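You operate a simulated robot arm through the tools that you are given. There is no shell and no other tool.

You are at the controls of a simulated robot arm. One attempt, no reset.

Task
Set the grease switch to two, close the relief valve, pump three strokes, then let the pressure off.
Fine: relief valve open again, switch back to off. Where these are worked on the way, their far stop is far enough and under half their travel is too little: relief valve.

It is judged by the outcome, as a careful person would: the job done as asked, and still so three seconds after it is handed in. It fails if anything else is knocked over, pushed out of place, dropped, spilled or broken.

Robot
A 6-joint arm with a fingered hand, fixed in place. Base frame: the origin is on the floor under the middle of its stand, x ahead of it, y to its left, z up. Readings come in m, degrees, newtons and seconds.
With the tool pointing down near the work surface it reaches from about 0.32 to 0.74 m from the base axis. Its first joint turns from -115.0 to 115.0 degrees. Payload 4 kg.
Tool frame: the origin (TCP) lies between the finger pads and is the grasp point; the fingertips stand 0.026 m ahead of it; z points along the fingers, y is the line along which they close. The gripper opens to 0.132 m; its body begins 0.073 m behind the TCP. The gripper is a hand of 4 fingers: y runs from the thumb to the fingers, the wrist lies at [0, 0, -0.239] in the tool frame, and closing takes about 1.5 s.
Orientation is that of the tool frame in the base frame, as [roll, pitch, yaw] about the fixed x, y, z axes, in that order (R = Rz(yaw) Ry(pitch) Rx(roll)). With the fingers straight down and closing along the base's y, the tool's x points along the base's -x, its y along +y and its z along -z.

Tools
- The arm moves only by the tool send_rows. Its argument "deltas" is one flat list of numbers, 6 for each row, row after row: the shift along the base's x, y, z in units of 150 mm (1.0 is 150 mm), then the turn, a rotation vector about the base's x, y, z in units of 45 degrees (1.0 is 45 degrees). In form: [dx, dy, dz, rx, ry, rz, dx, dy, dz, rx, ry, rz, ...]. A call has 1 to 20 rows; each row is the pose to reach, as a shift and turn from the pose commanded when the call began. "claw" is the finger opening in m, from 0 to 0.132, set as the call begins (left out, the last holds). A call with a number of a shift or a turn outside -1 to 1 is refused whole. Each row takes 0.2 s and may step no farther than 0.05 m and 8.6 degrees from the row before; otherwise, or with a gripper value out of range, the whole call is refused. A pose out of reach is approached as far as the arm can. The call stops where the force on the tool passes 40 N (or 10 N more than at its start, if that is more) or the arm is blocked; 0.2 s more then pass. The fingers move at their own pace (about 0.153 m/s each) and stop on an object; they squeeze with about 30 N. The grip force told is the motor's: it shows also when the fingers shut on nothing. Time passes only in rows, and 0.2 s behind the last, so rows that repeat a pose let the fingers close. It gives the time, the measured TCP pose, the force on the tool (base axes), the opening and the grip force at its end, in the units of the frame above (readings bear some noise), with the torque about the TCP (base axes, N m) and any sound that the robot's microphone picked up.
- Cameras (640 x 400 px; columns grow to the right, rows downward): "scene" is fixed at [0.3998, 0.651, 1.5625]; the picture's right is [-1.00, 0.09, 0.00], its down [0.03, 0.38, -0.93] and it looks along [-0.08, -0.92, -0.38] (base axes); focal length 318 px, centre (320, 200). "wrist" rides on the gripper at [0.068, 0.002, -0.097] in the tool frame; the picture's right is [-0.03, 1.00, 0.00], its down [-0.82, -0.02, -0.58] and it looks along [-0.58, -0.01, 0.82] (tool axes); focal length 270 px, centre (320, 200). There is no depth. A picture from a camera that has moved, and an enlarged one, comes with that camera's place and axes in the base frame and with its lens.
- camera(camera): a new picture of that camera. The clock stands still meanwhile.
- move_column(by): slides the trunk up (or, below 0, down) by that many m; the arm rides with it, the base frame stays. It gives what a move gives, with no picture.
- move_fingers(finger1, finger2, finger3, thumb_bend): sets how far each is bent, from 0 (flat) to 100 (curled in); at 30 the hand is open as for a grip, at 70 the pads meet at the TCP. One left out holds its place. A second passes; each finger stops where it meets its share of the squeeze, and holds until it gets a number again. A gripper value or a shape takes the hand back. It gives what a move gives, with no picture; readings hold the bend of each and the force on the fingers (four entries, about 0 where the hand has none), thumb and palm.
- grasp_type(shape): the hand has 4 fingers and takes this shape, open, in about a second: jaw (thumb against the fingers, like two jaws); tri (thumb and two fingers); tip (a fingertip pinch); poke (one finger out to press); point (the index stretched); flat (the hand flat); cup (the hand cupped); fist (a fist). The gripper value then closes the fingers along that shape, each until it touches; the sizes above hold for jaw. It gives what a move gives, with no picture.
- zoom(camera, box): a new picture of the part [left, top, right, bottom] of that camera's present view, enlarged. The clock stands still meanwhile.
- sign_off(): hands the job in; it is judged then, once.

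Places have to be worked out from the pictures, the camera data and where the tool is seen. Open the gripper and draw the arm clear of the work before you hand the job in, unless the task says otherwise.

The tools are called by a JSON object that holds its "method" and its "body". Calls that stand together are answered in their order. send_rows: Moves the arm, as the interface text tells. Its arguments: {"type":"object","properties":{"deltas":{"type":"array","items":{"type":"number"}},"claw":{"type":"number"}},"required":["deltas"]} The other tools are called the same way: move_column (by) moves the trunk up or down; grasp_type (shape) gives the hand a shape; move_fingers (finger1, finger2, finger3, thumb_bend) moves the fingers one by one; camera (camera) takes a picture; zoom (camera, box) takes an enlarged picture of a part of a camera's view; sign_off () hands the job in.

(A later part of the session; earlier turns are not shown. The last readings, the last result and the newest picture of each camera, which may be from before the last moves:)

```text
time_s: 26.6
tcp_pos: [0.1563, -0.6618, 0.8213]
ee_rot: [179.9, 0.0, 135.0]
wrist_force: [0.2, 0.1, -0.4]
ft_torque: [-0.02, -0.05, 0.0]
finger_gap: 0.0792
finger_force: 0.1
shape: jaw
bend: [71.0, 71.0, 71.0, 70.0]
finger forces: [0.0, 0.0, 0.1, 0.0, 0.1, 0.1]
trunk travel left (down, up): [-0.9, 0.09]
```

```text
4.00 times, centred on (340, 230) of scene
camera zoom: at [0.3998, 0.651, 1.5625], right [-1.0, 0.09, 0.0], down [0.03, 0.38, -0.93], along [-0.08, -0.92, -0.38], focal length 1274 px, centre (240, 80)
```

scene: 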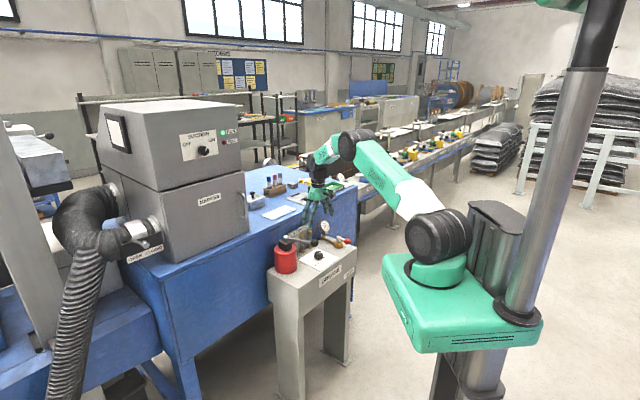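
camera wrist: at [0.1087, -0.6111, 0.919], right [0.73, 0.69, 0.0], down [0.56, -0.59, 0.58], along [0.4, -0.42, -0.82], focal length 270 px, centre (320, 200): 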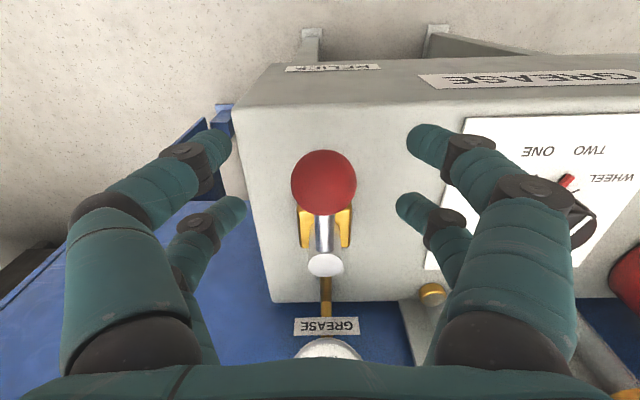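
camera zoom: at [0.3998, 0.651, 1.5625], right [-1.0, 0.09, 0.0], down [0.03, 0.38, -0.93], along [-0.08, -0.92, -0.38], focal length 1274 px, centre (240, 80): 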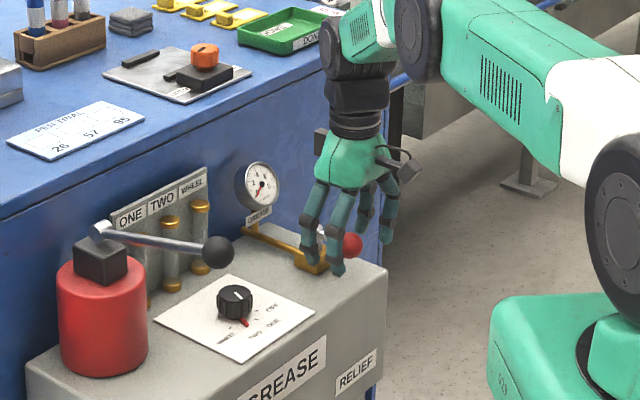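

The ball is centred within 2 mm. I'll close the fingers on it.

{"method": "send_rows", "body": {"deltas": [0, 0, 0, 0, 0, 0, 0, 0, 0, 0, 0, 0, 0, 0, 0, 0, 0, 0, 0, 0, 0, 0, 0, 0, 0, 0, 0, 0, 0, 0, 0, 0, 0, 0, 0, 0, 0, 0, 0, 0, 0, 0], "claw": 0.012}}

{"method": "camera", "body": {"camera": "wrist"}}

```text
time_s: 28.2
tcp_pos: [0.1567, -0.661, 0.8212]
ee_rot: [179.9, 0.0, 135.1]
wrist_force: [0.5, 0.3, 0.5]
ft_torque: [-0.02, -0.01, 0.04]
finger_gap: 0.0125
finger_force: 0.2
shape: jaw
bend: [72.0, 72.0, 72.0, 70.0]
finger forces: [0.4, 0.1, 0.0, 0.1, 0.1, 0.0]
trunk travel left (down, up): [-0.9, 0.09]
```

```text
taken
camera wrist: at [0.1087, -0.6111, 0.9191], right [0.73, 0.69, 0.0], down [0.56, -0.59, 0.58], along [0.4, -0.42, -0.82], focal length 270 px, centre (320, 200)
```

wrist: 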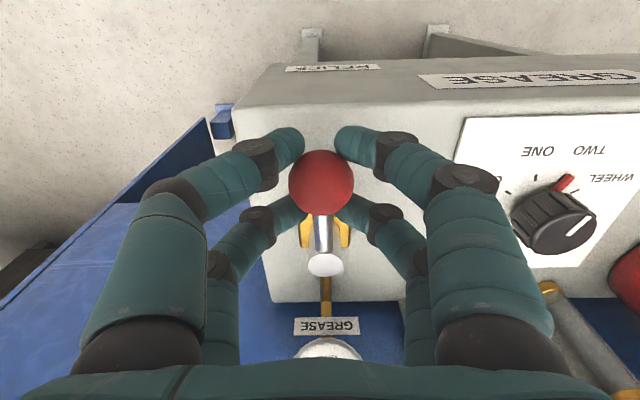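

The fingers now cage the ball loosely. I'll try swinging the lever clockwise from above, toward the dial side, by 16° along its arc around the post, and watch the force.

{"method": "send_rows", "body": {"deltas": [0.018, 0.017, 0, 0, 0, -0.089, 0.038, 0.033, 0, 0, 0, -0.178, 0.059, 0.047, 0, 0, 0, -0.267, 0.08, 0.06, 0, 0, 0, -0.356], "claw": 0.01}}

{"method": "camera", "body": {"camera": "wrist"}}

```text
time_s: 29.2
tcp_pos: [0.1688, -0.6533, 0.8195]
ee_rot: [-180.0, -0.2, 118.9]
wrist_force: [-5.3, -6.7, -9.5]
ft_torque: [-0.12, 0.05, 0.27]
finger_gap: 0.0073
finger_force: 26.4
shape: jaw
bend: [67.0, 69.0, 72.0, 71.0]
finger forces: [18.7, 19.6, 31.8, 0.1, 25.4, 0.0]
trunk travel left (down, up): [-0.9, 0.09]
```

```text
taken
camera wrist: at [0.1369, -0.5926, 0.9159], right [0.89, 0.46, 0.0], down [0.38, -0.73, 0.57], along [0.27, -0.51, -0.82], focal length 270 px, centre (320, 200)
```

wrist: 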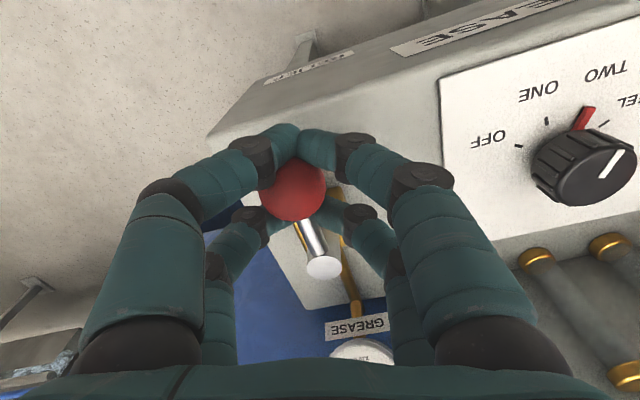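

The ball stayed where it was at about (0.158, -0.660), so the clockwise side is the open stop. I'll loosen, go back, and swing the other way, counter-clockwise toward the stand's right edge.

{"method": "send_rows", "body": {"deltas": [-0.021, -0.013, 0.004, 0, 0, 0.089, -0.042, -0.027, 0.008, 0, 0, 0.178, -0.062, -0.043, 0.01, 0, 0, 0.267, -0.08, -0.06, 0.01, 0, 0, 0.356, -0.08, -0.06, 0.01, 0, 0, 0.356], "claw": 0.016}}

{"method": "send_rows", "body": {"deltas": [-0.017, -0.018, 0, 0, 0, 0.089, -0.033, -0.038, 0, 0, 0, 0.178, -0.047, -0.059, 0, 0, 0, 0.267, -0.06, -0.08, 0, 0, 0, 0.356, -0.06, -0.08, 0, 0, 0, 0.356], "claw": 0.012}}

{"method": "camera", "body": {"camera": "wrist"}}

```text
time_s: 30.4
tcp_pos: [0.1578, -0.6631, 0.8209]
ee_rot: [179.9, -0.1, 134.9]
wrist_force: [0.7, 0.2, -12.3]
ft_torque: [0.1, -0.23, -0.04]
finger_gap: 0.0152
finger_force: 0.1
shape: jaw
bend: [72.0, 72.0, 71.0, 70.0]
finger forces: [0.0, 0.1, 12.3, 0.0, 11.7, 0.1]
trunk travel left (down, up): [-0.9, 0.09]
```

```text
time_s: 31.6
tcp_pos: [0.1483, -0.6736, 0.8201]
ee_rot: [179.7, -0.2, 151.0]
wrist_force: [0.0, 7.2, -25.3]
ft_torque: [0.34, 0.01, 0.34]
finger_gap: 0.0001
finger_force: 30.2
shape: jaw
bend: [64.0, 62.0, 71.0, 70.0]
finger forces: [31.5, 26.9, 34.7, 0.0, 29.3, 0.0]
trunk travel left (down, up): [-0.9, 0.09]
```

```text
taken
camera wrist: at [0.0893, -0.64, 0.9177], right [0.51, 0.86, 0.0], down [0.7, -0.42, 0.57], along [0.5, -0.29, -0.82], focal length 270 px, centre (320, 200)
```

wrist: 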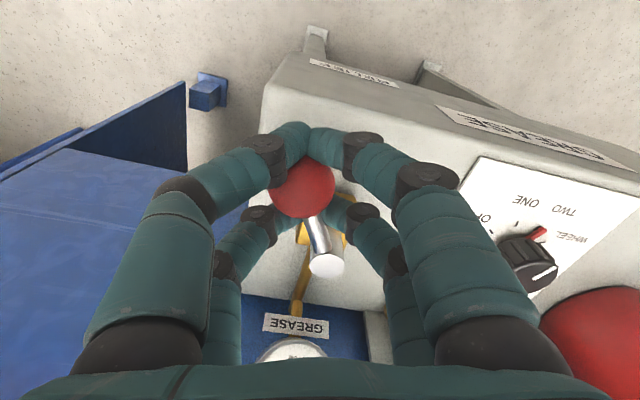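

The ball followed counter-clockwise, from 135° to about 162° around the post, so this is the closing direction. The fingers grip below the ball's equator, giving a -25 N vertical load, so I'll loosen, rise 10 mm, re-centre over the ball and align the hand with the lever.

{"method": "send_rows", "body": {"deltas": [0, 0, 0.02, 0, 0, 0, -0.004, -0.018, 0.05, 0, 0, 0.08, -0.008, -0.036, 0.067, 0, 0, 0.16, -0.013, -0.053, 0.067, 0, 0, 0.244, -0.013, -0.053, 0.067, 0, 0, 0.244], "claw": 0.03}}

{"method": "camera", "body": {"camera": "wrist"}}

{"method": "zoom", "body": {"camera": "scene", "box": [290, 180, 390, 280]}}

```text
time_s: 32.8
tcp_pos: [0.1467, -0.6785, 0.8342]
ee_rot: [-179.8, -0.1, 162.0]
wrist_force: [0.8, -0.9, 1.7]
ft_torque: [-0.01, 0.01, 0.02]
finger_gap: 0.0301
finger_force: 0.1
shape: jaw
bend: [73.0, 73.0, 73.0, 70.0]
finger forces: [0.0, 0.0, 0.1, 0.0, 0.9, 0.0]
out of reach, approached as far as the arm can: row 4, 5
trunk travel left (down, up): [-0.9, 0.09]
```

```text
taken
camera wrist: at [0.0818, -0.6547, 0.9315], right [0.33, 0.94, 0.0], down [0.77, -0.27, 0.58], along [0.54, -0.19, -0.82], focal length 270 px, centre (320, 200)
```

wrist: 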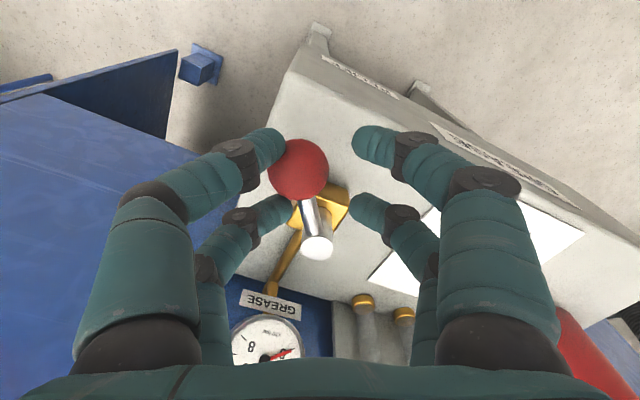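

```text
4.00 times, centred on (340, 230) of scene
camera zoom: at [0.3998, 0.651, 1.5625], right [-1.0, 0.09, 0.0], down [0.03, 0.38, -0.93], along [-0.08, -0.92, -0.38], focal length 1274 px, centre (240, 80)
```

zoom: 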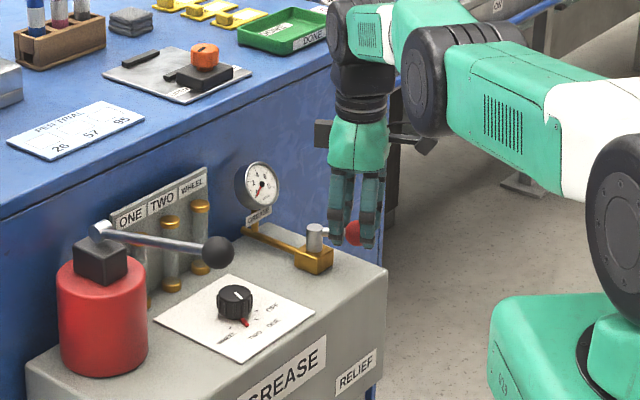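

The arm nears its reach limit here, at radius ≈0.695, with the ball now at about (0.142, -0.688), roughly 34° of travel. To go further out I'll lean the tool so the fingertips point outward by 20°, keeping the ball caged.

{"method": "send_rows", "body": {"deltas": [-0.01, 0.002, -0.015, -0.109, -0.022, 0, -0.019, 0.004, -0.029, -0.218, -0.045, 0, -0.029, 0.006, -0.043, -0.327, -0.067, 0, -0.038, 0.007, -0.057, -0.436, -0.089, 0, -0.038, 0.007, -0.057, -0.436, -0.089, 0], "claw": 0.03}}

{"method": "camera", "body": {"camera": "wrist"}}

{"method": "zoom", "body": {"camera": "scene", "box": [290, 180, 390, 280]}}

```text
time_s: 34.0
tcp_pos: [0.1406, -0.6766, 0.8244]
ee_rot: [-162.3, 9.6, 163.5]
wrist_force: [0.5, 0.3, -0.1]
ft_torque: [0.05, 0.03, -0.02]
finger_gap: 0.0298
finger_force: 0.1
shape: jaw
bend: [73.0, 73.0, 73.0, 70.0]
finger forces: [0.1, 0.0, 0.0, 0.1, 0.0, 0.0]
trunk travel left (down, up): [-0.9, 0.09]
```

```text
taken
camera wrist: at [0.0695, -0.6234, 0.9043], right [0.34, 0.89, -0.29], down [0.72, -0.05, 0.69], along [0.6, -0.45, -0.66], focal length 270 px, centre (320, 200)
```

wrist: 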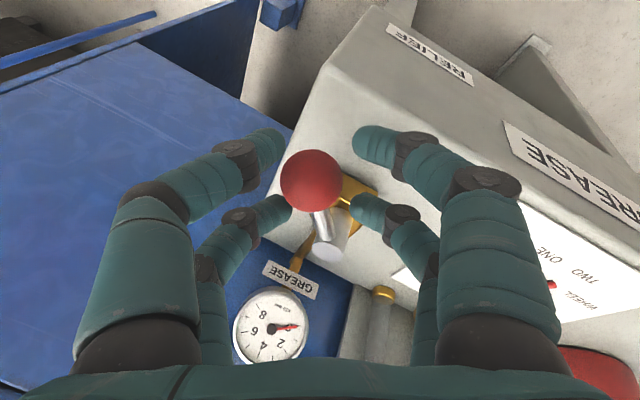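

```text
4.00 times, centred on (340, 230) of scene
camera zoom: at [0.3998, 0.651, 1.5625], right [-1.0, 0.09, 0.0], down [0.03, 0.38, -0.93], along [-0.08, -0.92, -0.38], focal length 1274 px, centre (240, 80)
```

zoom: 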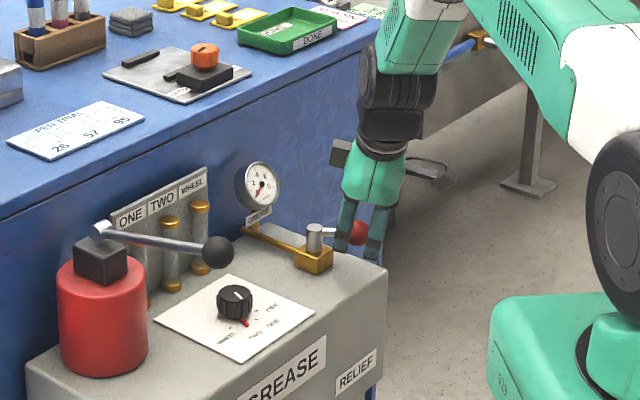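

The ball is caged at about (0.144, -0.690) with the hand leaning, which gives plenty of reach. I'll continue the closing arc counter-clockwise, turning the hand about its own axis along with the lever.

{"method": "send_rows", "body": {"deltas": [-0.005, -0.079, -0.013, -0.009, 0.045, 0.125, -0.005, -0.117, -0.013, -0.018, 0.089, 0.251, -0.001, -0.154, -0.013, -0.027, 0.134, 0.376, 0.007, -0.191, -0.013, -0.036, 0.179, 0.501, 0.019, -0.227, -0.013, -0.045, 0.223, 0.627], "claw": 0.02}}

{"method": "camera", "body": {"camera": "wrist"}}

{"method": "zoom", "body": {"camera": "scene", "box": [290, 180, 390, 280]}}

```text
time_s: 35.2
tcp_pos: [0.171, -0.6875, 0.8194]
ee_rot: [-159.0, -3.1, -170.1]
wrist_force: [2.4, -4.2, 0.4]
ft_torque: [-0.06, -0.04, -0.05]
finger_gap: 0.0214
finger_force: 0.1
shape: jaw
bend: [72.0, 72.0, 71.0, 70.0]
finger forces: [1.4, 0.0, 3.2, 0.1, 2.2, 0.0]
out of reach, approached as far as the arm can: row 3, 4, 5
trunk travel left (down, up): [-0.9, 0.09]
```

```text
taken
camera wrist: at [0.1011, -0.6621, 0.9143], right [-0.15, 0.92, -0.36], down [0.8, 0.33, 0.5], along [0.58, -0.21, -0.79], focal length 270 px, centre (320, 200)
```

wrist: 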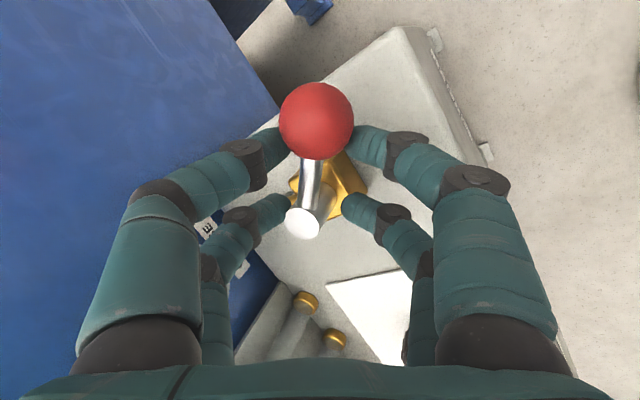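

```text
4.00 times, centred on (340, 230) of scene
camera zoom: at [0.3998, 0.651, 1.5625], right [-1.0, 0.09, 0.0], down [0.03, 0.38, -0.93], along [-0.08, -0.92, -0.38], focal length 1274 px, centre (240, 80)
```

zoom: 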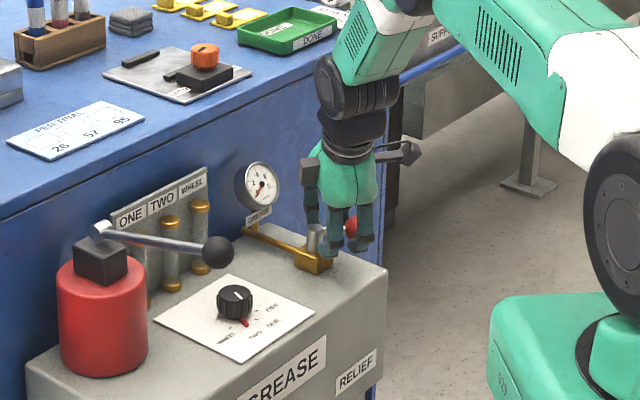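

The wrist seems to hit a turning limit near this yaw, and the lever now stands about half way, with the ball at (0.141, -0.699). I'll lift clear and turn the hand back about 96° around its own axis, so the lever can pass between the two fingers on the other side.

{"method": "send_rows", "body": {"deltas": [0, 0, 0.1, 0, 0, 0, 0, 0, 0.25, 0, 0, 0, 0, 0.02, 0.4, 0, 0, 0, 0, 0.04, 0.55, 0, 0, 0, 0, 0.05, 0.65, 0, 0, 0], "claw": 0.025}}

{"method": "send_rows", "body": {"deltas": [-0.04, 0, 0, 0.002, -0.055, -0.142, -0.08, 0, 0, 0.004, -0.11, -0.284, -0.12, 0, 0, 0.006, -0.166, -0.426, -0.16, 0, 0, 0.007, -0.221, -0.568, -0.19, 0, 0, 0.009, -0.276, -0.71, -0.2, 0, 0, 0.011, -0.331, -0.852, -0.2, 0, 0, 0.013, -0.386, -0.994], "claw": 0.05}}

{"method": "camera", "body": {"camera": "wrist"}}

```text
time_s: 36.4
tcp_pos: [0.1721, -0.679, 0.9196]
ee_rot: [-159.0, -3.3, -170.4]
wrist_force: [-0.5, 0.6, 0.8]
ft_torque: [0.02, -0.02, 0.01]
finger_gap: 0.0251
finger_force: 0.0
shape: jaw
bend: [73.0, 73.0, 73.0, 70.0]
finger forces: [0.0, 0.1, 0.0, 0.0, 0.1, 0.0]
trunk travel left (down, up): [-0.9, 0.09]
```

```text
time_s: 38.0
tcp_pos: [0.1403, -0.6794, 0.9183]
ee_rot: [-163.6, 13.4, 144.1]
wrist_force: [0.0, -0.4, -0.3]
ft_torque: [0.03, -0.03, 0.0]
finger_gap: 0.0496
finger_force: 0.1
shape: jaw
bend: [73.0, 73.0, 73.0, 70.0]
finger forces: [0.1, 0.1, 0.0, 0.0, 0.0, 0.1]
trunk travel left (down, up): [-0.9, 0.09]
```

```text
taken
camera wrist: at [0.0852, -0.6039, 0.9927], right [0.63, 0.72, -0.27], down [0.62, -0.27, 0.73], along [0.46, -0.63, -0.62], focal length 270 px, centre (320, 200)
```

wrist: 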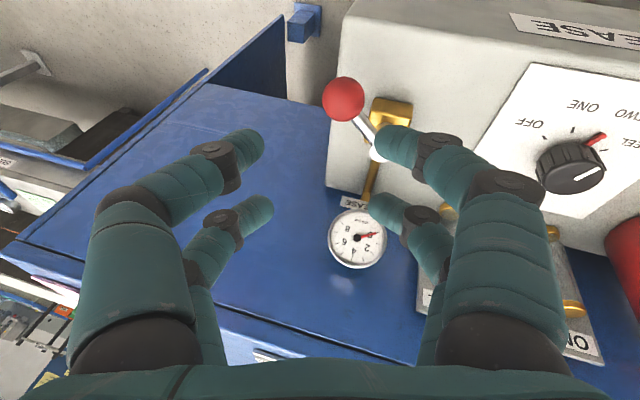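

The hand is clear and the lever stands about half way. I'll turn another -47° about the tool axis while coming over the ball.

{"method": "send_rows", "body": {"deltas": [0, 0.015, -0.03, 0.002, -0.053, -0.139, 0, 0.03, -0.06, 0.004, -0.107, -0.279, 0, 0.045, -0.1, 0.006, -0.16, -0.418, 0, 0.06, -0.13, 0.008, -0.214, -0.557, 0, 0.075, -0.16, 0.01, -0.268, -0.696, 0, 0.087, -0.19, 0.012, -0.321, -0.836, 0, 0.087, -0.19, 0.014, -0.375, -0.975], "claw": 0.05}}

{"method": "camera", "body": {"camera": "wrist"}}

{"method": "zoom", "body": {"camera": "scene", "box": [290, 180, 390, 280]}}

```text
time_s: 39.6
tcp_pos: [0.1398, -0.6662, 0.8908]
ee_rot: [-178.8, 21.0, 95.6]
wrist_force: [-0.2, 0.4, 0.4]
ft_torque: [0.0, 0.05, 0.05]
finger_gap: 0.0495
finger_force: 0.1
shape: jaw
bend: [73.0, 73.0, 73.0, 70.0]
finger forces: [0.0, 0.1, 0.0, 0.0, 0.0, 0.1]
trunk travel left (down, up): [-0.9, 0.09]
```

```text
taken
camera wrist: at [0.1334, -0.5677, 0.9564], right [1.0, 0.06, -0.01], down [0.04, -0.55, 0.83], along [0.05, -0.83, -0.55], focal length 270 px, centre (320, 200)
```

wrist: 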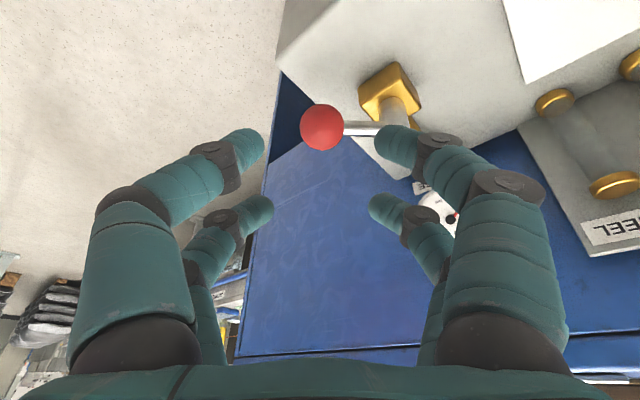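

```text
4.00 times, centred on (340, 230) of scene
camera zoom: at [0.3998, 0.651, 1.5625], right [-1.0, 0.09, 0.0], down [0.03, 0.38, -0.93], along [-0.08, -0.92, -0.38], focal length 1274 px, centre (240, 80)
```

zoom: 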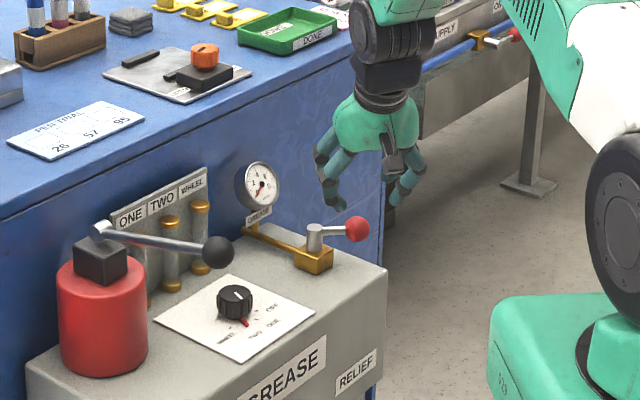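

The tool axis passes through the ball and the lever lies between the two right-hand fingers. I'll move 73 mm along the tool axis to cage the ball, with the opening at 0.042.

{"method": "send_rows", "body": {"deltas": [0.001, -0.035, -0.09, 0, 0, 0, 0.002, -0.07, -0.18, 0, 0, 0, 0.004, -0.105, -0.27, 0, 0, 0, 0.005, -0.14, -0.363, 0, 0, 0, 0.006, -0.175, -0.454, 0, 0, 0, 0.006, -0.175, -0.454, 0, 0, 0], "claw": 0.042}}

{"method": "camera", "body": {"camera": "wrist"}}

{"method": "zoom", "body": {"camera": "scene", "box": [290, 180, 390, 280]}}

```text
time_s: 41.0
tcp_pos: [0.1404, -0.6931, 0.8227]
ee_rot: [-178.7, 21.1, 95.6]
wrist_force: [1.1, -0.7, 0.4]
ft_torque: [0.0, -0.01, -0.01]
finger_gap: 0.042
finger_force: 0.1
shape: jaw
bend: [73.0, 74.0, 73.0, 70.0]
finger forces: [0.1, 0.2, 0.0, 0.0, 0.0, 0.0]
trunk travel left (down, up): [-0.9, 0.09]
```

```text
taken
camera wrist: at [0.1333, -0.5939, 0.8886], right [1.0, 0.07, -0.01], down [0.05, -0.55, 0.83], along [0.05, -0.83, -0.55], focal length 270 px, centre (320, 200)
```

wrist: 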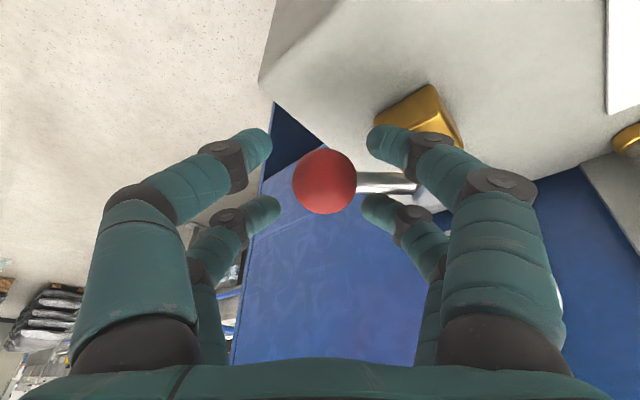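

```text
4.00 times, centred on (340, 230) of scene
camera zoom: at [0.3998, 0.651, 1.5625], right [-1.0, 0.09, 0.0], down [0.03, 0.38, -0.93], along [-0.08, -0.92, -0.38], focal length 1274 px, centre (240, 80)
```

zoom: 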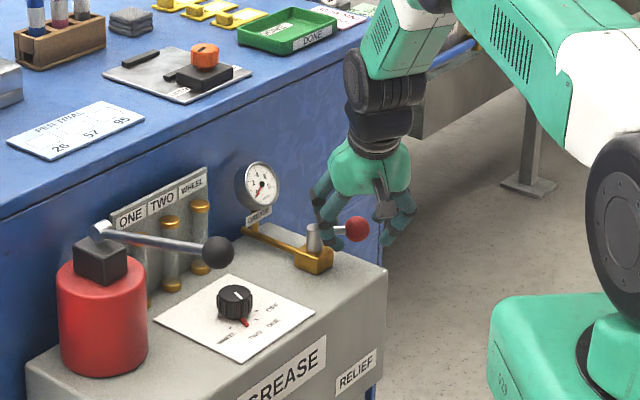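

The ball is caged with the rod between the two right-hand fingers. I'll tighten slightly and swing it further counter-clockwise, by 24° first.

{"method": "send_rows", "body": {"deltas": [0, 0, 0, 0, 0, 0, 0.003, -0.038, 0, -0.002, 0.048, 0.124, 0.01, -0.075, 0, -0.003, 0.096, 0.249, 0.021, -0.111, 0, -0.005, 0.144, 0.373, 0.036, -0.145, 0, -0.007, 0.192, 0.498, 0.036, -0.145, 0, -0.007, 0.192, 0.498], "claw": 0.02}}

{"method": "camera", "body": {"camera": "wrist"}}

{"method": "zoom", "body": {"camera": "scene", "box": [290, 180, 390, 280]}}

```text
time_s: 42.4
tcp_pos: [0.1462, -0.7131, 0.8223]
ee_rot: [-169.9, 18.7, 121.1]
wrist_force: [0.9, 0.1, -0.1]
ft_torque: [0.04, -0.03, -0.01]
finger_gap: 0.0206
finger_force: 0.0
shape: jaw
bend: [72.0, 73.0, 73.0, 70.0]
finger forces: [0.8, 0.0, 0.0, 0.1, 0.0, 0.1]
trunk travel left (down, up): [-0.9, 0.09]
```

```text
taken
camera wrist: at [0.1121, -0.6235, 0.8911], right [0.88, 0.44, -0.16], down [0.37, -0.46, 0.8], along [0.28, -0.77, -0.57], focal length 270 px, centre (320, 200)
```

wrist: 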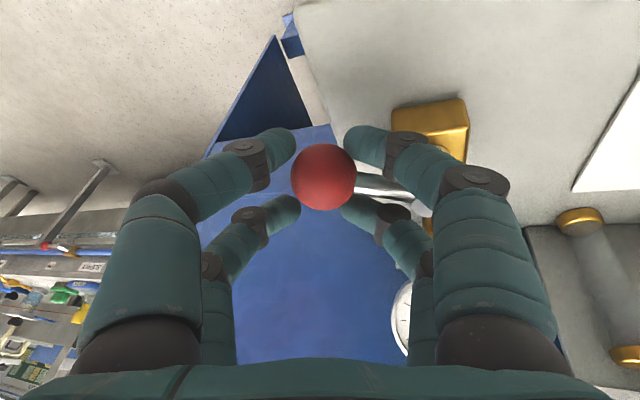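

```text
4.00 times, centred on (340, 230) of scene
camera zoom: at [0.3998, 0.651, 1.5625], right [-1.0, 0.09, 0.0], down [0.03, 0.38, -0.93], along [-0.08, -0.92, -0.38], focal length 1274 px, centre (240, 80)
```

zoom: 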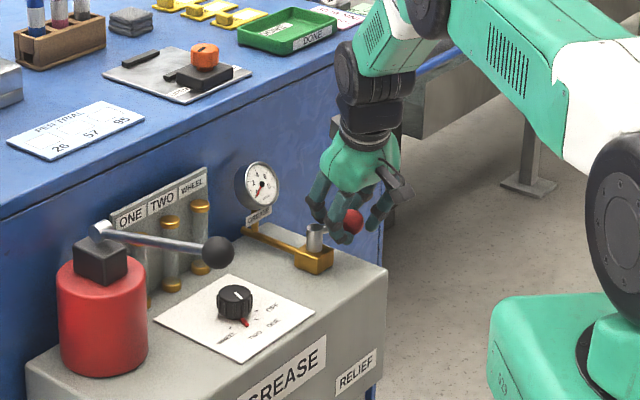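

The lever is following with hardly any force. I'll continue on the arc toward the far stop.

{"method": "send_rows", "body": {"deltas": [0.018, -0.033, 0, -0.002, 0.048, 0.124, 0.04, -0.064, 0, -0.003, 0.096, 0.249, 0.065, -0.092, 0, -0.005, 0.144, 0.373, 0.083, -0.11, 0, -0.006, 0.176, 0.456, 0.083, -0.11, 0, -0.006, 0.176, 0.456], "claw": 0.02}}

{"method": "camera", "body": {"camera": "wrist"}}

{"method": "zoom", "body": {"camera": "scene", "box": [290, 180, 390, 280]}}

```text
time_s: 43.6
tcp_pos: [0.1588, -0.7307, 0.8207]
ee_rot: [-163.6, 13.7, 143.3]
wrist_force: [1.5, -3.8, 4.7]
ft_torque: [0.13, -0.16, -0.15]
finger_gap: 0.02
finger_force: 0.0
shape: jaw
bend: [72.0, 73.0, 73.0, 70.0]
finger forces: [0.6, 5.4, 0.0, 0.1, 0.1, 0.1]
trunk travel left (down, up): [-0.9, 0.09]
```

```text
taken
camera wrist: at [0.104, -0.6549, 0.896], right [0.64, 0.72, -0.27], down [0.62, -0.28, 0.74], along [0.45, -0.64, -0.62], focal length 270 px, centre (320, 200)
```

wrist: 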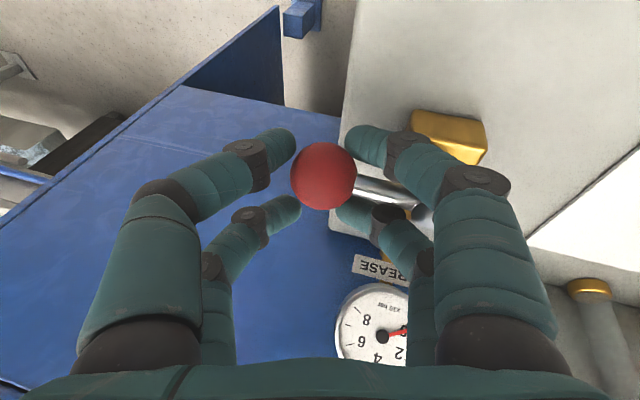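

```text
4.00 times, centred on (340, 230) of scene
camera zoom: at [0.3998, 0.651, 1.5625], right [-1.0, 0.09, 0.0], down [0.03, 0.38, -0.93], along [-0.08, -0.92, -0.38], focal length 1274 px, centre (240, 80)
```

zoom: 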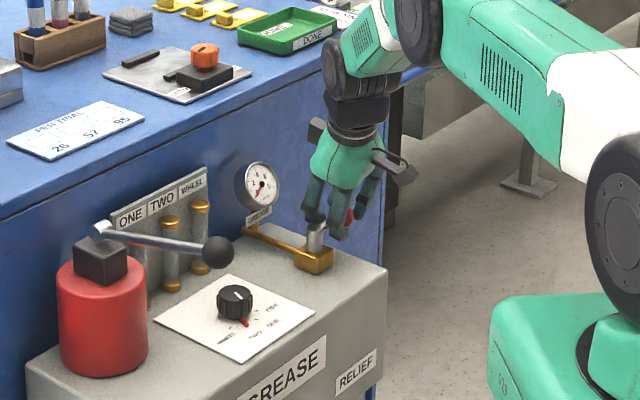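

The lever is at about 89° of swing, with a light contact force building. I'll nudge a little further to confirm the stop.

{"method": "send_rows", "body": {"deltas": [0.019, -0.016, 0, -0.002, 0.032, 0.083, 0.04, -0.03, 0, -0.003, 0.064, 0.166, 0.04, -0.03, 0, -0.003, 0.064, 0.166], "claw": 0.02}}

{"method": "camera", "body": {"camera": "wrist"}}

```text
time_s: 44.4
tcp_pos: [0.163, -0.7356, 0.8221]
ee_rot: [-161.8, 11.3, 151.2]
wrist_force: [-1.4, -1.2, 6.9]
ft_torque: [0.28, -0.23, -0.17]
finger_gap: 0.0201
finger_force: 0.1
shape: jaw
bend: [72.0, 73.0, 73.0, 70.0]
finger forces: [3.2, 8.5, 0.0, 0.0, 0.1, 0.0]
trunk travel left (down, up): [-0.9, 0.09]
```

```text
taken
camera wrist: at [0.1034, -0.6667, 0.8985], right [0.53, 0.79, -0.3], down [0.68, -0.19, 0.7], along [0.5, -0.58, -0.64], focal length 270 px, centre (320, 200)
```

wrist: 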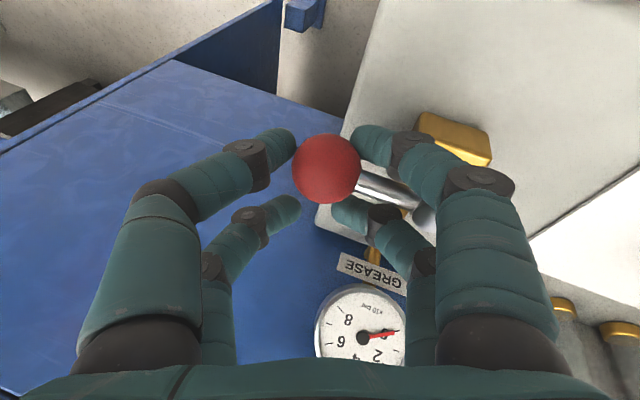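

The ball stays at about 225° around the post, so the lever is against its far stop and the valve is closed (90° swing). I'll ease the hand's turn back to unload the rod, open slightly, and retract along the tool axis.

{"method": "send_rows", "body": {"deltas": [0, 0, 0, 0.001, -0.032, -0.083, 0, 0, 0, 0.002, -0.064, -0.166, 0, 0, 0, 0.002, -0.064, -0.166], "claw": 0.04}}

{"method": "send_rows", "body": {"deltas": [-0.002, 0.06, 0.15, 0, 0, 0, -0.004, 0.12, 0.3, 0, 0, 0, -0.006, 0.18, 0.46, 0, 0, 0, -0.009, 0.242, 0.621, 0, 0, 0]}}

{"method": "camera", "body": {"camera": "wrist"}}

{"method": "zoom", "body": {"camera": "scene", "box": [290, 180, 390, 280]}}

```text
time_s: 45.2
tcp_pos: [0.165, -0.7343, 0.8198]
ee_rot: [-163.8, 13.5, 143.3]
wrist_force: [-2.6, 1.1, -0.9]
ft_torque: [-0.03, 0.04, 0.07]
finger_gap: 0.0395
finger_force: 0.1
shape: jaw
bend: [73.0, 74.0, 73.0, 70.0]
finger forces: [2.2, 0.5, 0.0, 0.1, 0.1, 0.0]
trunk travel left (down, up): [-0.9, 0.09]
```

```text
time_s: 46.2
tcp_pos: [0.1641, -0.6964, 0.9136]
ee_rot: [-163.6, 13.5, 143.5]
wrist_force: [0.8, 0.7, 0.4]
ft_torque: [0.01, 0.01, -0.01]
finger_gap: 0.0398
finger_force: 0.1
shape: jaw
bend: [73.0, 74.0, 73.0, 70.0]
finger forces: [0.0, 0.0, 0.0, 0.1, 0.1, 0.1]
trunk travel left (down, up): [-0.9, 0.09]
```

```text
taken
camera wrist: at [0.1098, -0.6215, 0.988], right [0.65, 0.72, -0.27], down [0.62, -0.28, 0.74], along [0.45, -0.64, -0.62], focal length 270 px, centre (320, 200)
```

wrist: 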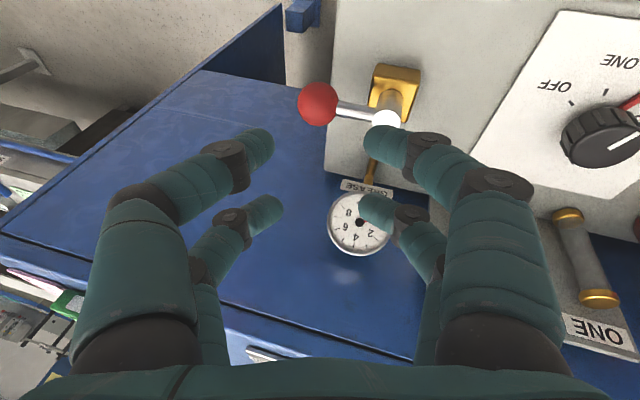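

```text
4.00 times, centred on (340, 230) of scene
camera zoom: at [0.3998, 0.651, 1.5625], right [-1.0, 0.09, 0.0], down [0.03, 0.38, -0.93], along [-0.08, -0.92, -0.38], focal length 1274 px, centre (240, 80)
```

zoom: 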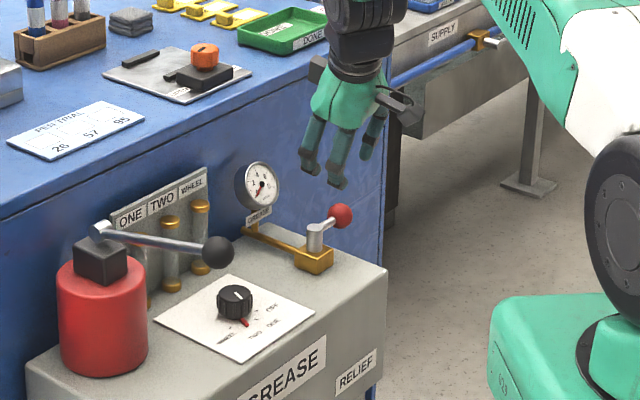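

The lever is now square to the pipe, so the valve is closed. Next comes the pump. I'll straighten the tool up and rise well above everything while heading toward the pump lever.

{"method": "send_rows", "body": {"deltas": [0.02, 0.1, 0.2, 0.118, 0.004, 0, 0.06, 0.22, 0.4, 0.236, 0.009, 0, 0.12, 0.35, 0.6, 0.355, 0.013, 0, 0.2, 0.5, 0.8, 0.473, 0.017, 0, 0.3, 0.65, 0.95, 0.473, 0.017, 0, 0.4, 0.8, 0.98, 0.473, 0.017, 0], "claw": 0.08}}

{"method": "send_rows", "body": {"deltas": [0.1, 0.15, 0.05, 0, 0, -0.04, 0.2, 0.3, 0.1, 0, 0, -0.08, 0.3, 0.45, 0.13, 0, 0, -0.12, 0.4, 0.6, 0.13, 0, 0, -0.14, 0.5, 0.75, 0.13, 0, 0, -0.14, 0.55, 0.85, 0.13, 0, 0, -0.14, 0.55, 0.85, 0.13, 0, 0, -0.14]}}

{"method": "camera", "body": {"camera": "wrist"}}

{"method": "zoom", "body": {"camera": "scene", "box": [260, 160, 380, 280]}}

```text
time_s: 47.6
tcp_pos: [0.2275, -0.5792, 1.0598]
ee_rot: [179.9, 0.0, 141.4]
wrist_force: [1.0, 0.2, -0.3]
ft_torque: [-0.02, 0.02, -0.01]
finger_gap: 0.0795
finger_force: 0.1
shape: jaw
bend: [71.0, 71.0, 71.0, 70.0]
finger forces: [0.0, 0.0, 0.0, 0.1, 0.0, 0.1]
trunk travel left (down, up): [-0.9, 0.09]
```

```text
time_s: 49.2
tcp_pos: [0.3057, -0.4508, 1.0821]
ee_rot: [179.9, -0.1, 135.1]
wrist_force: [0.1, 0.3, -0.3]
ft_torque: [0.0, 0.0, -0.02]
finger_gap: 0.0797
finger_force: 0.1
shape: jaw
bend: [71.0, 71.0, 71.0, 70.0]
finger forces: [0.0, 0.0, 0.0, 0.0, 0.0, 0.0]
trunk travel left (down, up): [-0.9, 0.09]
```

```text
taken
camera wrist: at [0.2585, -0.4007, 1.1788], right [0.72, 0.69, 0.0], down [0.56, -0.59, 0.58], along [0.4, -0.42, -0.82], focal length 270 px, centre (320, 200)
```

wrist: 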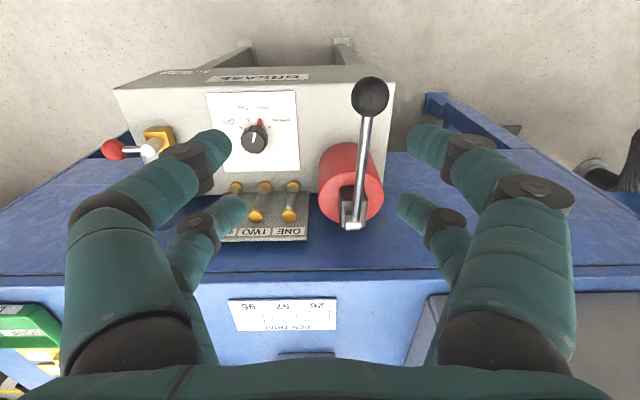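

```text
3.33 times, centred on (320, 220) of scene
camera zoom: at [0.3998, 0.651, 1.5625], right [-1.0, 0.09, 0.0], down [0.03, 0.38, -0.93], along [-0.08, -0.92, -0.38], focal length 1062 px, centre (320, 133)
```

zoom: 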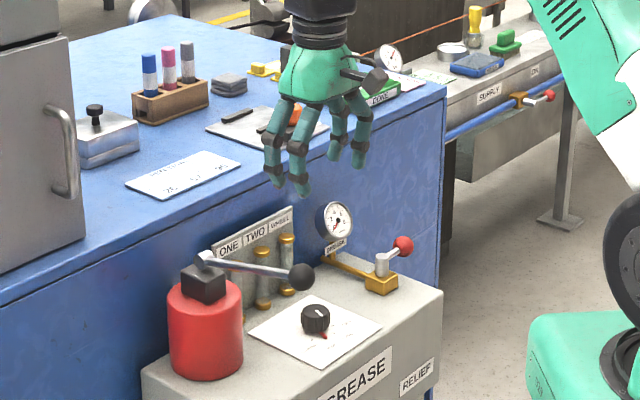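

The pump lever's ball refines to about (0.330, -0.4145, 0.943). I'll move above it and descend most of the way to check the alignment.

{"method": "send_rows", "body": {"deltas": [0.06, 0.08, 0, 0, 0, 0, 0.12, 0.16, 0, 0, 0, 0, 0.165, 0.24, 0, 0, 0, 0, 0.165, 0.24, -0.15, 0, 0, 0, 0.165, 0.24, -0.3, 0, 0, 0, 0.165, 0.24, -0.45, 0, 0, 0, 0.165, 0.24, -0.45, 0, 0, 0], "claw": 0.08}}

{"method": "camera", "body": {"camera": "wrist"}}

{"method": "zoom", "body": {"camera": "scene", "box": [260, 160, 380, 280]}}

```text
time_s: 50.8
tcp_pos: [0.3311, -0.416, 1.0164]
ee_rot: [179.9, -0.1, 135.2]
wrist_force: [0.3, 0.1, 0.0]
ft_torque: [0.01, -0.03, 0.0]
finger_gap: 0.0794
finger_force: 0.1
shape: jaw
bend: [71.0, 71.0, 71.0, 70.0]
finger forces: [0.0, 0.0, 0.0, 0.1, 0.0, 0.1]
trunk travel left (down, up): [-0.9, 0.09]
```

```text
taken
camera wrist: at [0.2827, -0.3661, 1.1125], right [0.72, 0.69, 0.0], down [0.56, -0.59, 0.58], along [0.4, -0.42, -0.82], focal length 270 px, centre (320, 200)
```

wrist: 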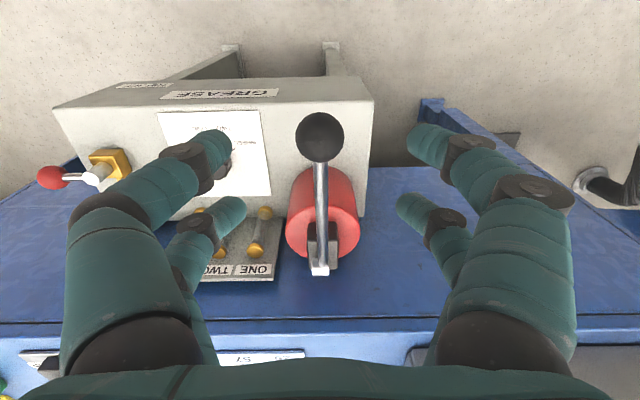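

```text
3.33 times, centred on (320, 220) of scene
camera zoom: at [0.3998, 0.651, 1.5625], right [-1.0, 0.09, 0.0], down [0.03, 0.38, -0.93], along [-0.08, -0.92, -0.38], focal length 1062 px, centre (320, 133)
```

zoom: 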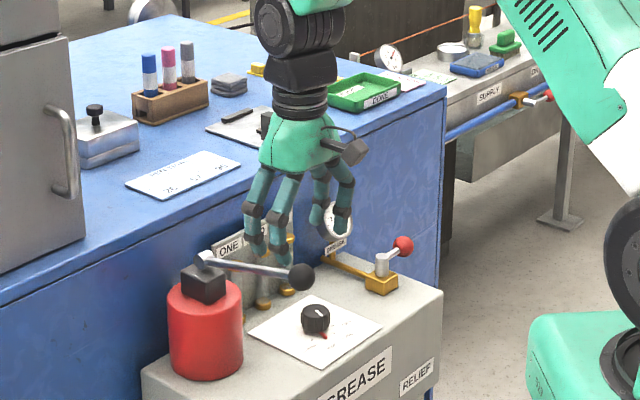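

The ball is exactly under the tool axis. I'll descend to TCP z≈0.963, with the fingertips reaching a little below the ball's centre, and then close.

{"method": "send_rows", "body": {"deltas": [0.005, -0.005, -0.12, 0, 0, 0, 0.005, -0.005, -0.24, 0, 0, 0, 0.005, -0.005, -0.356, 0, 0, 0, 0.005, -0.005, -0.356, 0, 0, 0], "claw": 0.08}}

{"method": "send_rows", "body": {"deltas": [0, 0, 0, 0, 0, 0, 0, 0, 0, 0, 0, 0, 0, 0, 0, 0, 0, 0, 0, 0, 0, 0, 0, 0, 0, 0, 0, 0, 0, 0, 0, 0, 0, 0, 0, 0], "claw": 0.012}}

{"method": "camera", "body": {"camera": "wrist"}}

{"method": "zoom", "body": {"camera": "scene", "box": [260, 180, 380, 280]}}

```text
time_s: 51.8
tcp_pos: [0.3303, -0.4168, 0.9614]
ee_rot: [180.0, -0.2, 135.1]
wrist_force: [-0.1, -0.1, 0.5]
ft_torque: [0.02, 0.02, 0.0]
finger_gap: 0.0794
finger_force: 0.0
shape: jaw
bend: [71.0, 71.0, 71.0, 70.0]
finger forces: [0.0, 0.0, 0.0, 0.0, 0.1, 0.0]
trunk travel left (down, up): [-0.9, 0.09]
```

```text
time_s: 53.2
tcp_pos: [0.3311, -0.4157, 0.9621]
ee_rot: [179.8, -0.2, 135.2]
wrist_force: [-0.3, 0.7, -1.2]
ft_torque: [0.02, -0.03, 0.04]
finger_gap: 0.0129
finger_force: 0.1
shape: jaw
bend: [71.0, 72.0, 72.0, 70.0]
finger forces: [0.7, 0.1, 0.1, 0.0, 0.3, 0.0]
trunk travel left (down, up): [-0.9, 0.09]
```

```text
taken
camera wrist: at [0.2822, -0.3669, 1.0592], right [0.72, 0.69, 0.0], down [0.56, -0.59, 0.58], along [0.4, -0.42, -0.82], focal length 270 px, centre (320, 200)
```

wrist: 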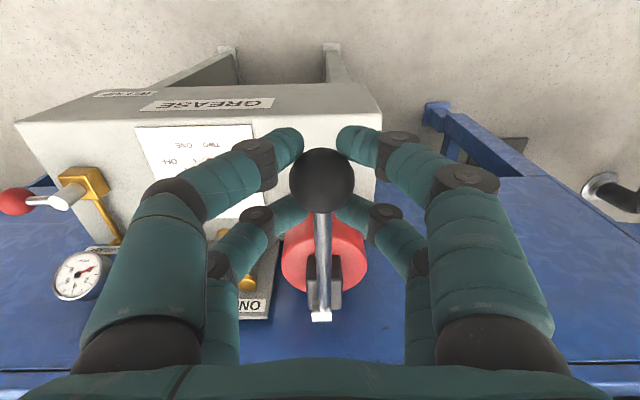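

```text
4.00 times, centred on (320, 230) of scene
camera zoom: at [0.3998, 0.651, 1.5625], right [-1.0, 0.09, 0.0], down [0.03, 0.38, -0.93], along [-0.08, -0.92, -0.38], focal length 1274 px, centre (320, 80)
```

zoom: 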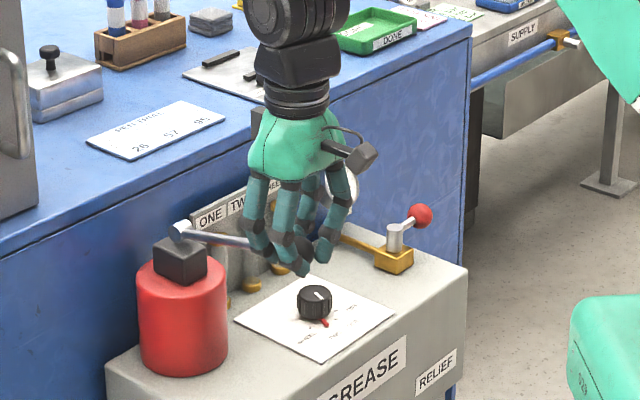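

The ball is caged with light contact. I'll close fully to squeeze it and check the reaction.

{"method": "send_rows", "body": {"deltas": [0, 0, 0, 0, 0, 0, 0, 0, 0, 0, 0, 0, 0, 0, 0, 0, 0, 0], "claw": 0.0}}

{"method": "camera", "body": {"camera": "wrist"}}

```text
time_s: 54.0
tcp_pos: [0.3302, -0.4156, 0.961]
ee_rot: [179.9, -0.3, 135.1]
wrist_force: [-1.8, 8.9, -9.4]
ft_torque: [0.03, -0.09, -0.03]
finger_gap: 0.0024
finger_force: 29.8
shape: jaw
bend: [72.0, 71.0, 71.0, 73.0]
finger forces: [26.4, 31.1, 31.4, 0.0, 23.4, 0.1]
trunk travel left (down, up): [-0.9, 0.09]
```

```text
taken
camera wrist: at [0.2822, -0.3659, 1.0587], right [0.72, 0.69, 0.0], down [0.56, -0.59, 0.57], along [0.4, -0.41, -0.82], focal length 270 px, centre (320, 200)
```

wrist: 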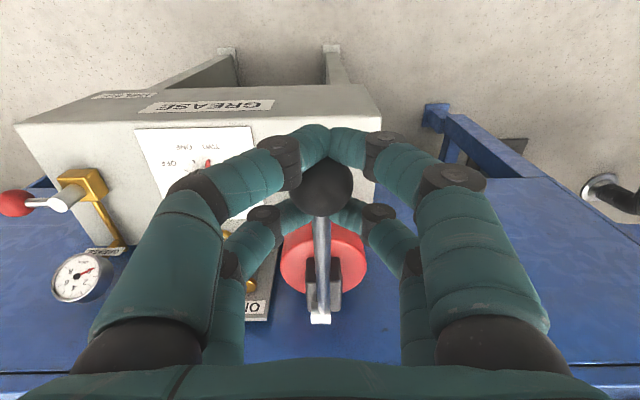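

The ball is held at about 28 N per finger. I'll begin pressing the lever down along its arc, first about 17°, and watch force and sound.

{"method": "send_rows", "body": {"deltas": [-0.01, 0.01, -0.079, 0, 0, 0, -0.017, 0.017, -0.16, 0, 0, 0, -0.02, 0.02, -0.26, 0, 0, 0, -0.018, 0.018, -0.341, 0, 0, 0]}}

{"method": "camera", "body": {"camera": "wrist"}}

{"method": "zoom", "body": {"camera": "scene", "box": [260, 180, 380, 280]}}

```text
time_s: 55.0
tcp_pos: [0.329, -0.4129, 0.9087]
ee_rot: [179.9, 0.1, 135.1]
wrist_force: [-0.1, 0.7, -0.1]
ft_torque: [0.03, 0.02, 0.01]
finger_gap: 0.0012
finger_force: 30.9
shape: jaw
bend: [71.0, 73.0, 71.0, 73.0]
finger forces: [0.0, 0.1, 0.0, 0.0, 0.0, 0.1]
trunk travel left (down, up): [-0.9, 0.09]
```

```text
taken
camera wrist: at [0.2809, -0.3632, 1.0058], right [0.72, 0.69, 0.0], down [0.56, -0.59, 0.58], along [0.4, -0.42, -0.82], focal length 270 px, centre (320, 200)
```

wrist: 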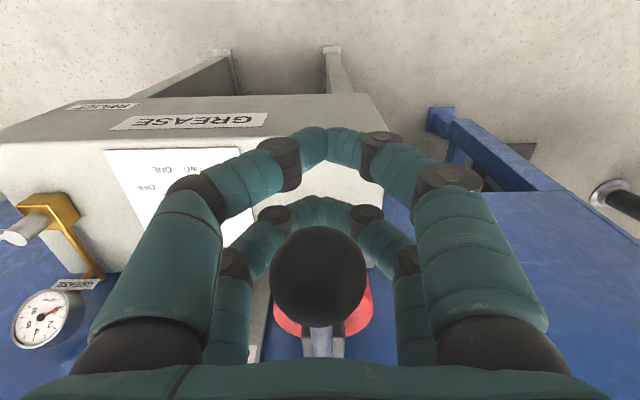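

```text
4.00 times, centred on (320, 230) of scene
camera zoom: at [0.3998, 0.651, 1.5625], right [-1.0, 0.09, 0.0], down [0.03, 0.38, -0.93], along [-0.08, -0.92, -0.38], focal length 1274 px, centre (320, 80)
```

zoom: 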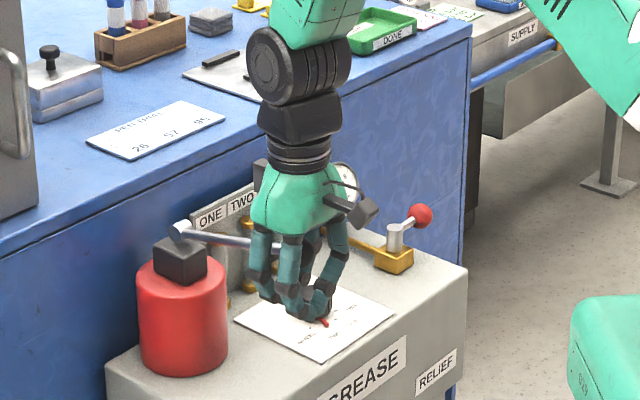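

The fingers slid down past the ball, and the ball now sits inside the closed hand, with the palm above and the fingers beneath. That is a good capture for both directions. I'll push down with the palm along the arc, watching the force.

{"method": "send_rows", "body": {"deltas": [0.008, -0.008, -0.08, 0, 0, 0, 0.008, -0.008, -0.14, 0, 0, 0, 0.006, -0.006, -0.219, 0, 0, 0, 0, 0, -0.3, 0, 0, 0]}}

{"method": "camera", "body": {"camera": "wrist"}}

{"method": "zoom", "body": {"camera": "scene", "box": [260, 180, 380, 280]}}

```text
time_s: 56.0
tcp_pos: [0.3286, -0.4137, 0.8655]
ee_rot: [179.9, -0.1, 135.1]
wrist_force: [-0.1, 2.5, 3.8]
ft_torque: [-0.18, -0.05, 0.0]
finger_gap: 0.0009
finger_force: 30.0
shape: jaw
bend: [71.0, 73.0, 71.0, 73.0]
finger forces: [0.1, 0.1, 0.0, 0.0, 0.1, 3.8]
trunk travel left (down, up): [-0.9, 0.09]
```

```text
taken
camera wrist: at [0.2801, -0.3634, 0.963], right [0.72, 0.69, 0.0], down [0.56, -0.59, 0.58], along [0.4, -0.42, -0.82], focal length 270 px, centre (320, 200)
```

wrist: 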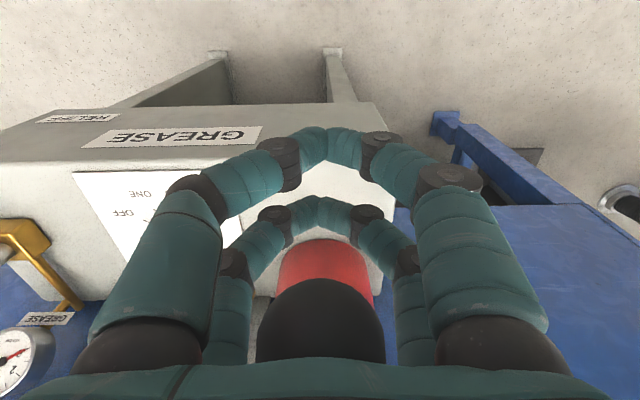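

```text
4.00 times, centred on (320, 230) of scene
camera zoom: at [0.3998, 0.651, 1.5625], right [-1.0, 0.09, 0.0], down [0.03, 0.38, -0.93], along [-0.08, -0.92, -0.38], focal length 1274 px, centre (320, 80)
```

zoom: 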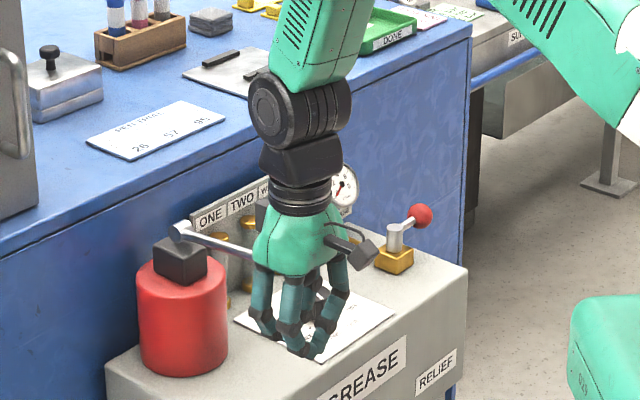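

Only about 4 N at the palm and the lever is moving down easily. I'll keep pushing along the arc, shifting the hand slightly to the front so the fingers stay clear of the stand's edge.

{"method": "send_rows", "body": {"deltas": [-0.013, 0.013, -0.1, 0, 0, 0, -0.02, 0.02, -0.182, 0, 0, 0, -0.019, 0.019, -0.262, 0, 0, 0, -0.014, 0.014, -0.341, 0, 0, 0]}}

{"method": "camera", "body": {"camera": "wrist"}}

{"method": "zoom", "body": {"camera": "scene", "box": [260, 180, 380, 280]}}

```text
time_s: 56.8
tcp_pos: [0.3255, -0.412, 0.8355]
ee_rot: [-180.0, 0.6, 135.2]
wrist_force: [-6.3, 9.6, 28.6]
ft_torque: [-0.72, -0.48, -0.02]
finger_gap: 0.0009
finger_force: 29.8
shape: jaw
bend: [71.0, 73.0, 71.0, 73.0]
finger forces: [0.0, 0.1, 0.0, 0.0, 0.1, 28.7]
trunk travel left (down, up): [-0.9, 0.09]
stopped in row 3: the force on the tool passed its limit at 48 N (the readings are from after the stop); the commanded pose is now the measured one
```

```text
taken
camera wrist: at [0.2779, -0.3613, 0.9318], right [0.72, 0.69, 0.0], down [0.56, -0.59, 0.59], along [0.4, -0.42, -0.81], focal length 270 px, centre (320, 200)
```

wrist: 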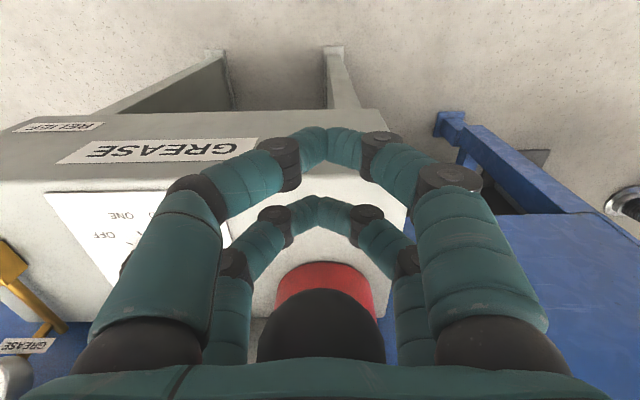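

```text
4.00 times, centred on (320, 230) of scene
camera zoom: at [0.3998, 0.651, 1.5625], right [-1.0, 0.09, 0.0], down [0.03, 0.38, -0.93], along [-0.08, -0.92, -0.38], focal length 1274 px, centre (320, 80)
```

zoom: 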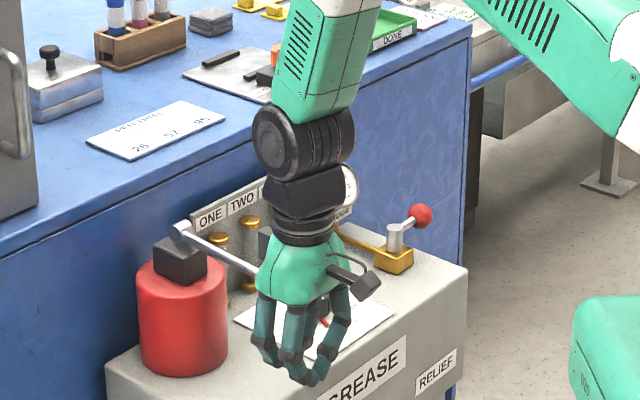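

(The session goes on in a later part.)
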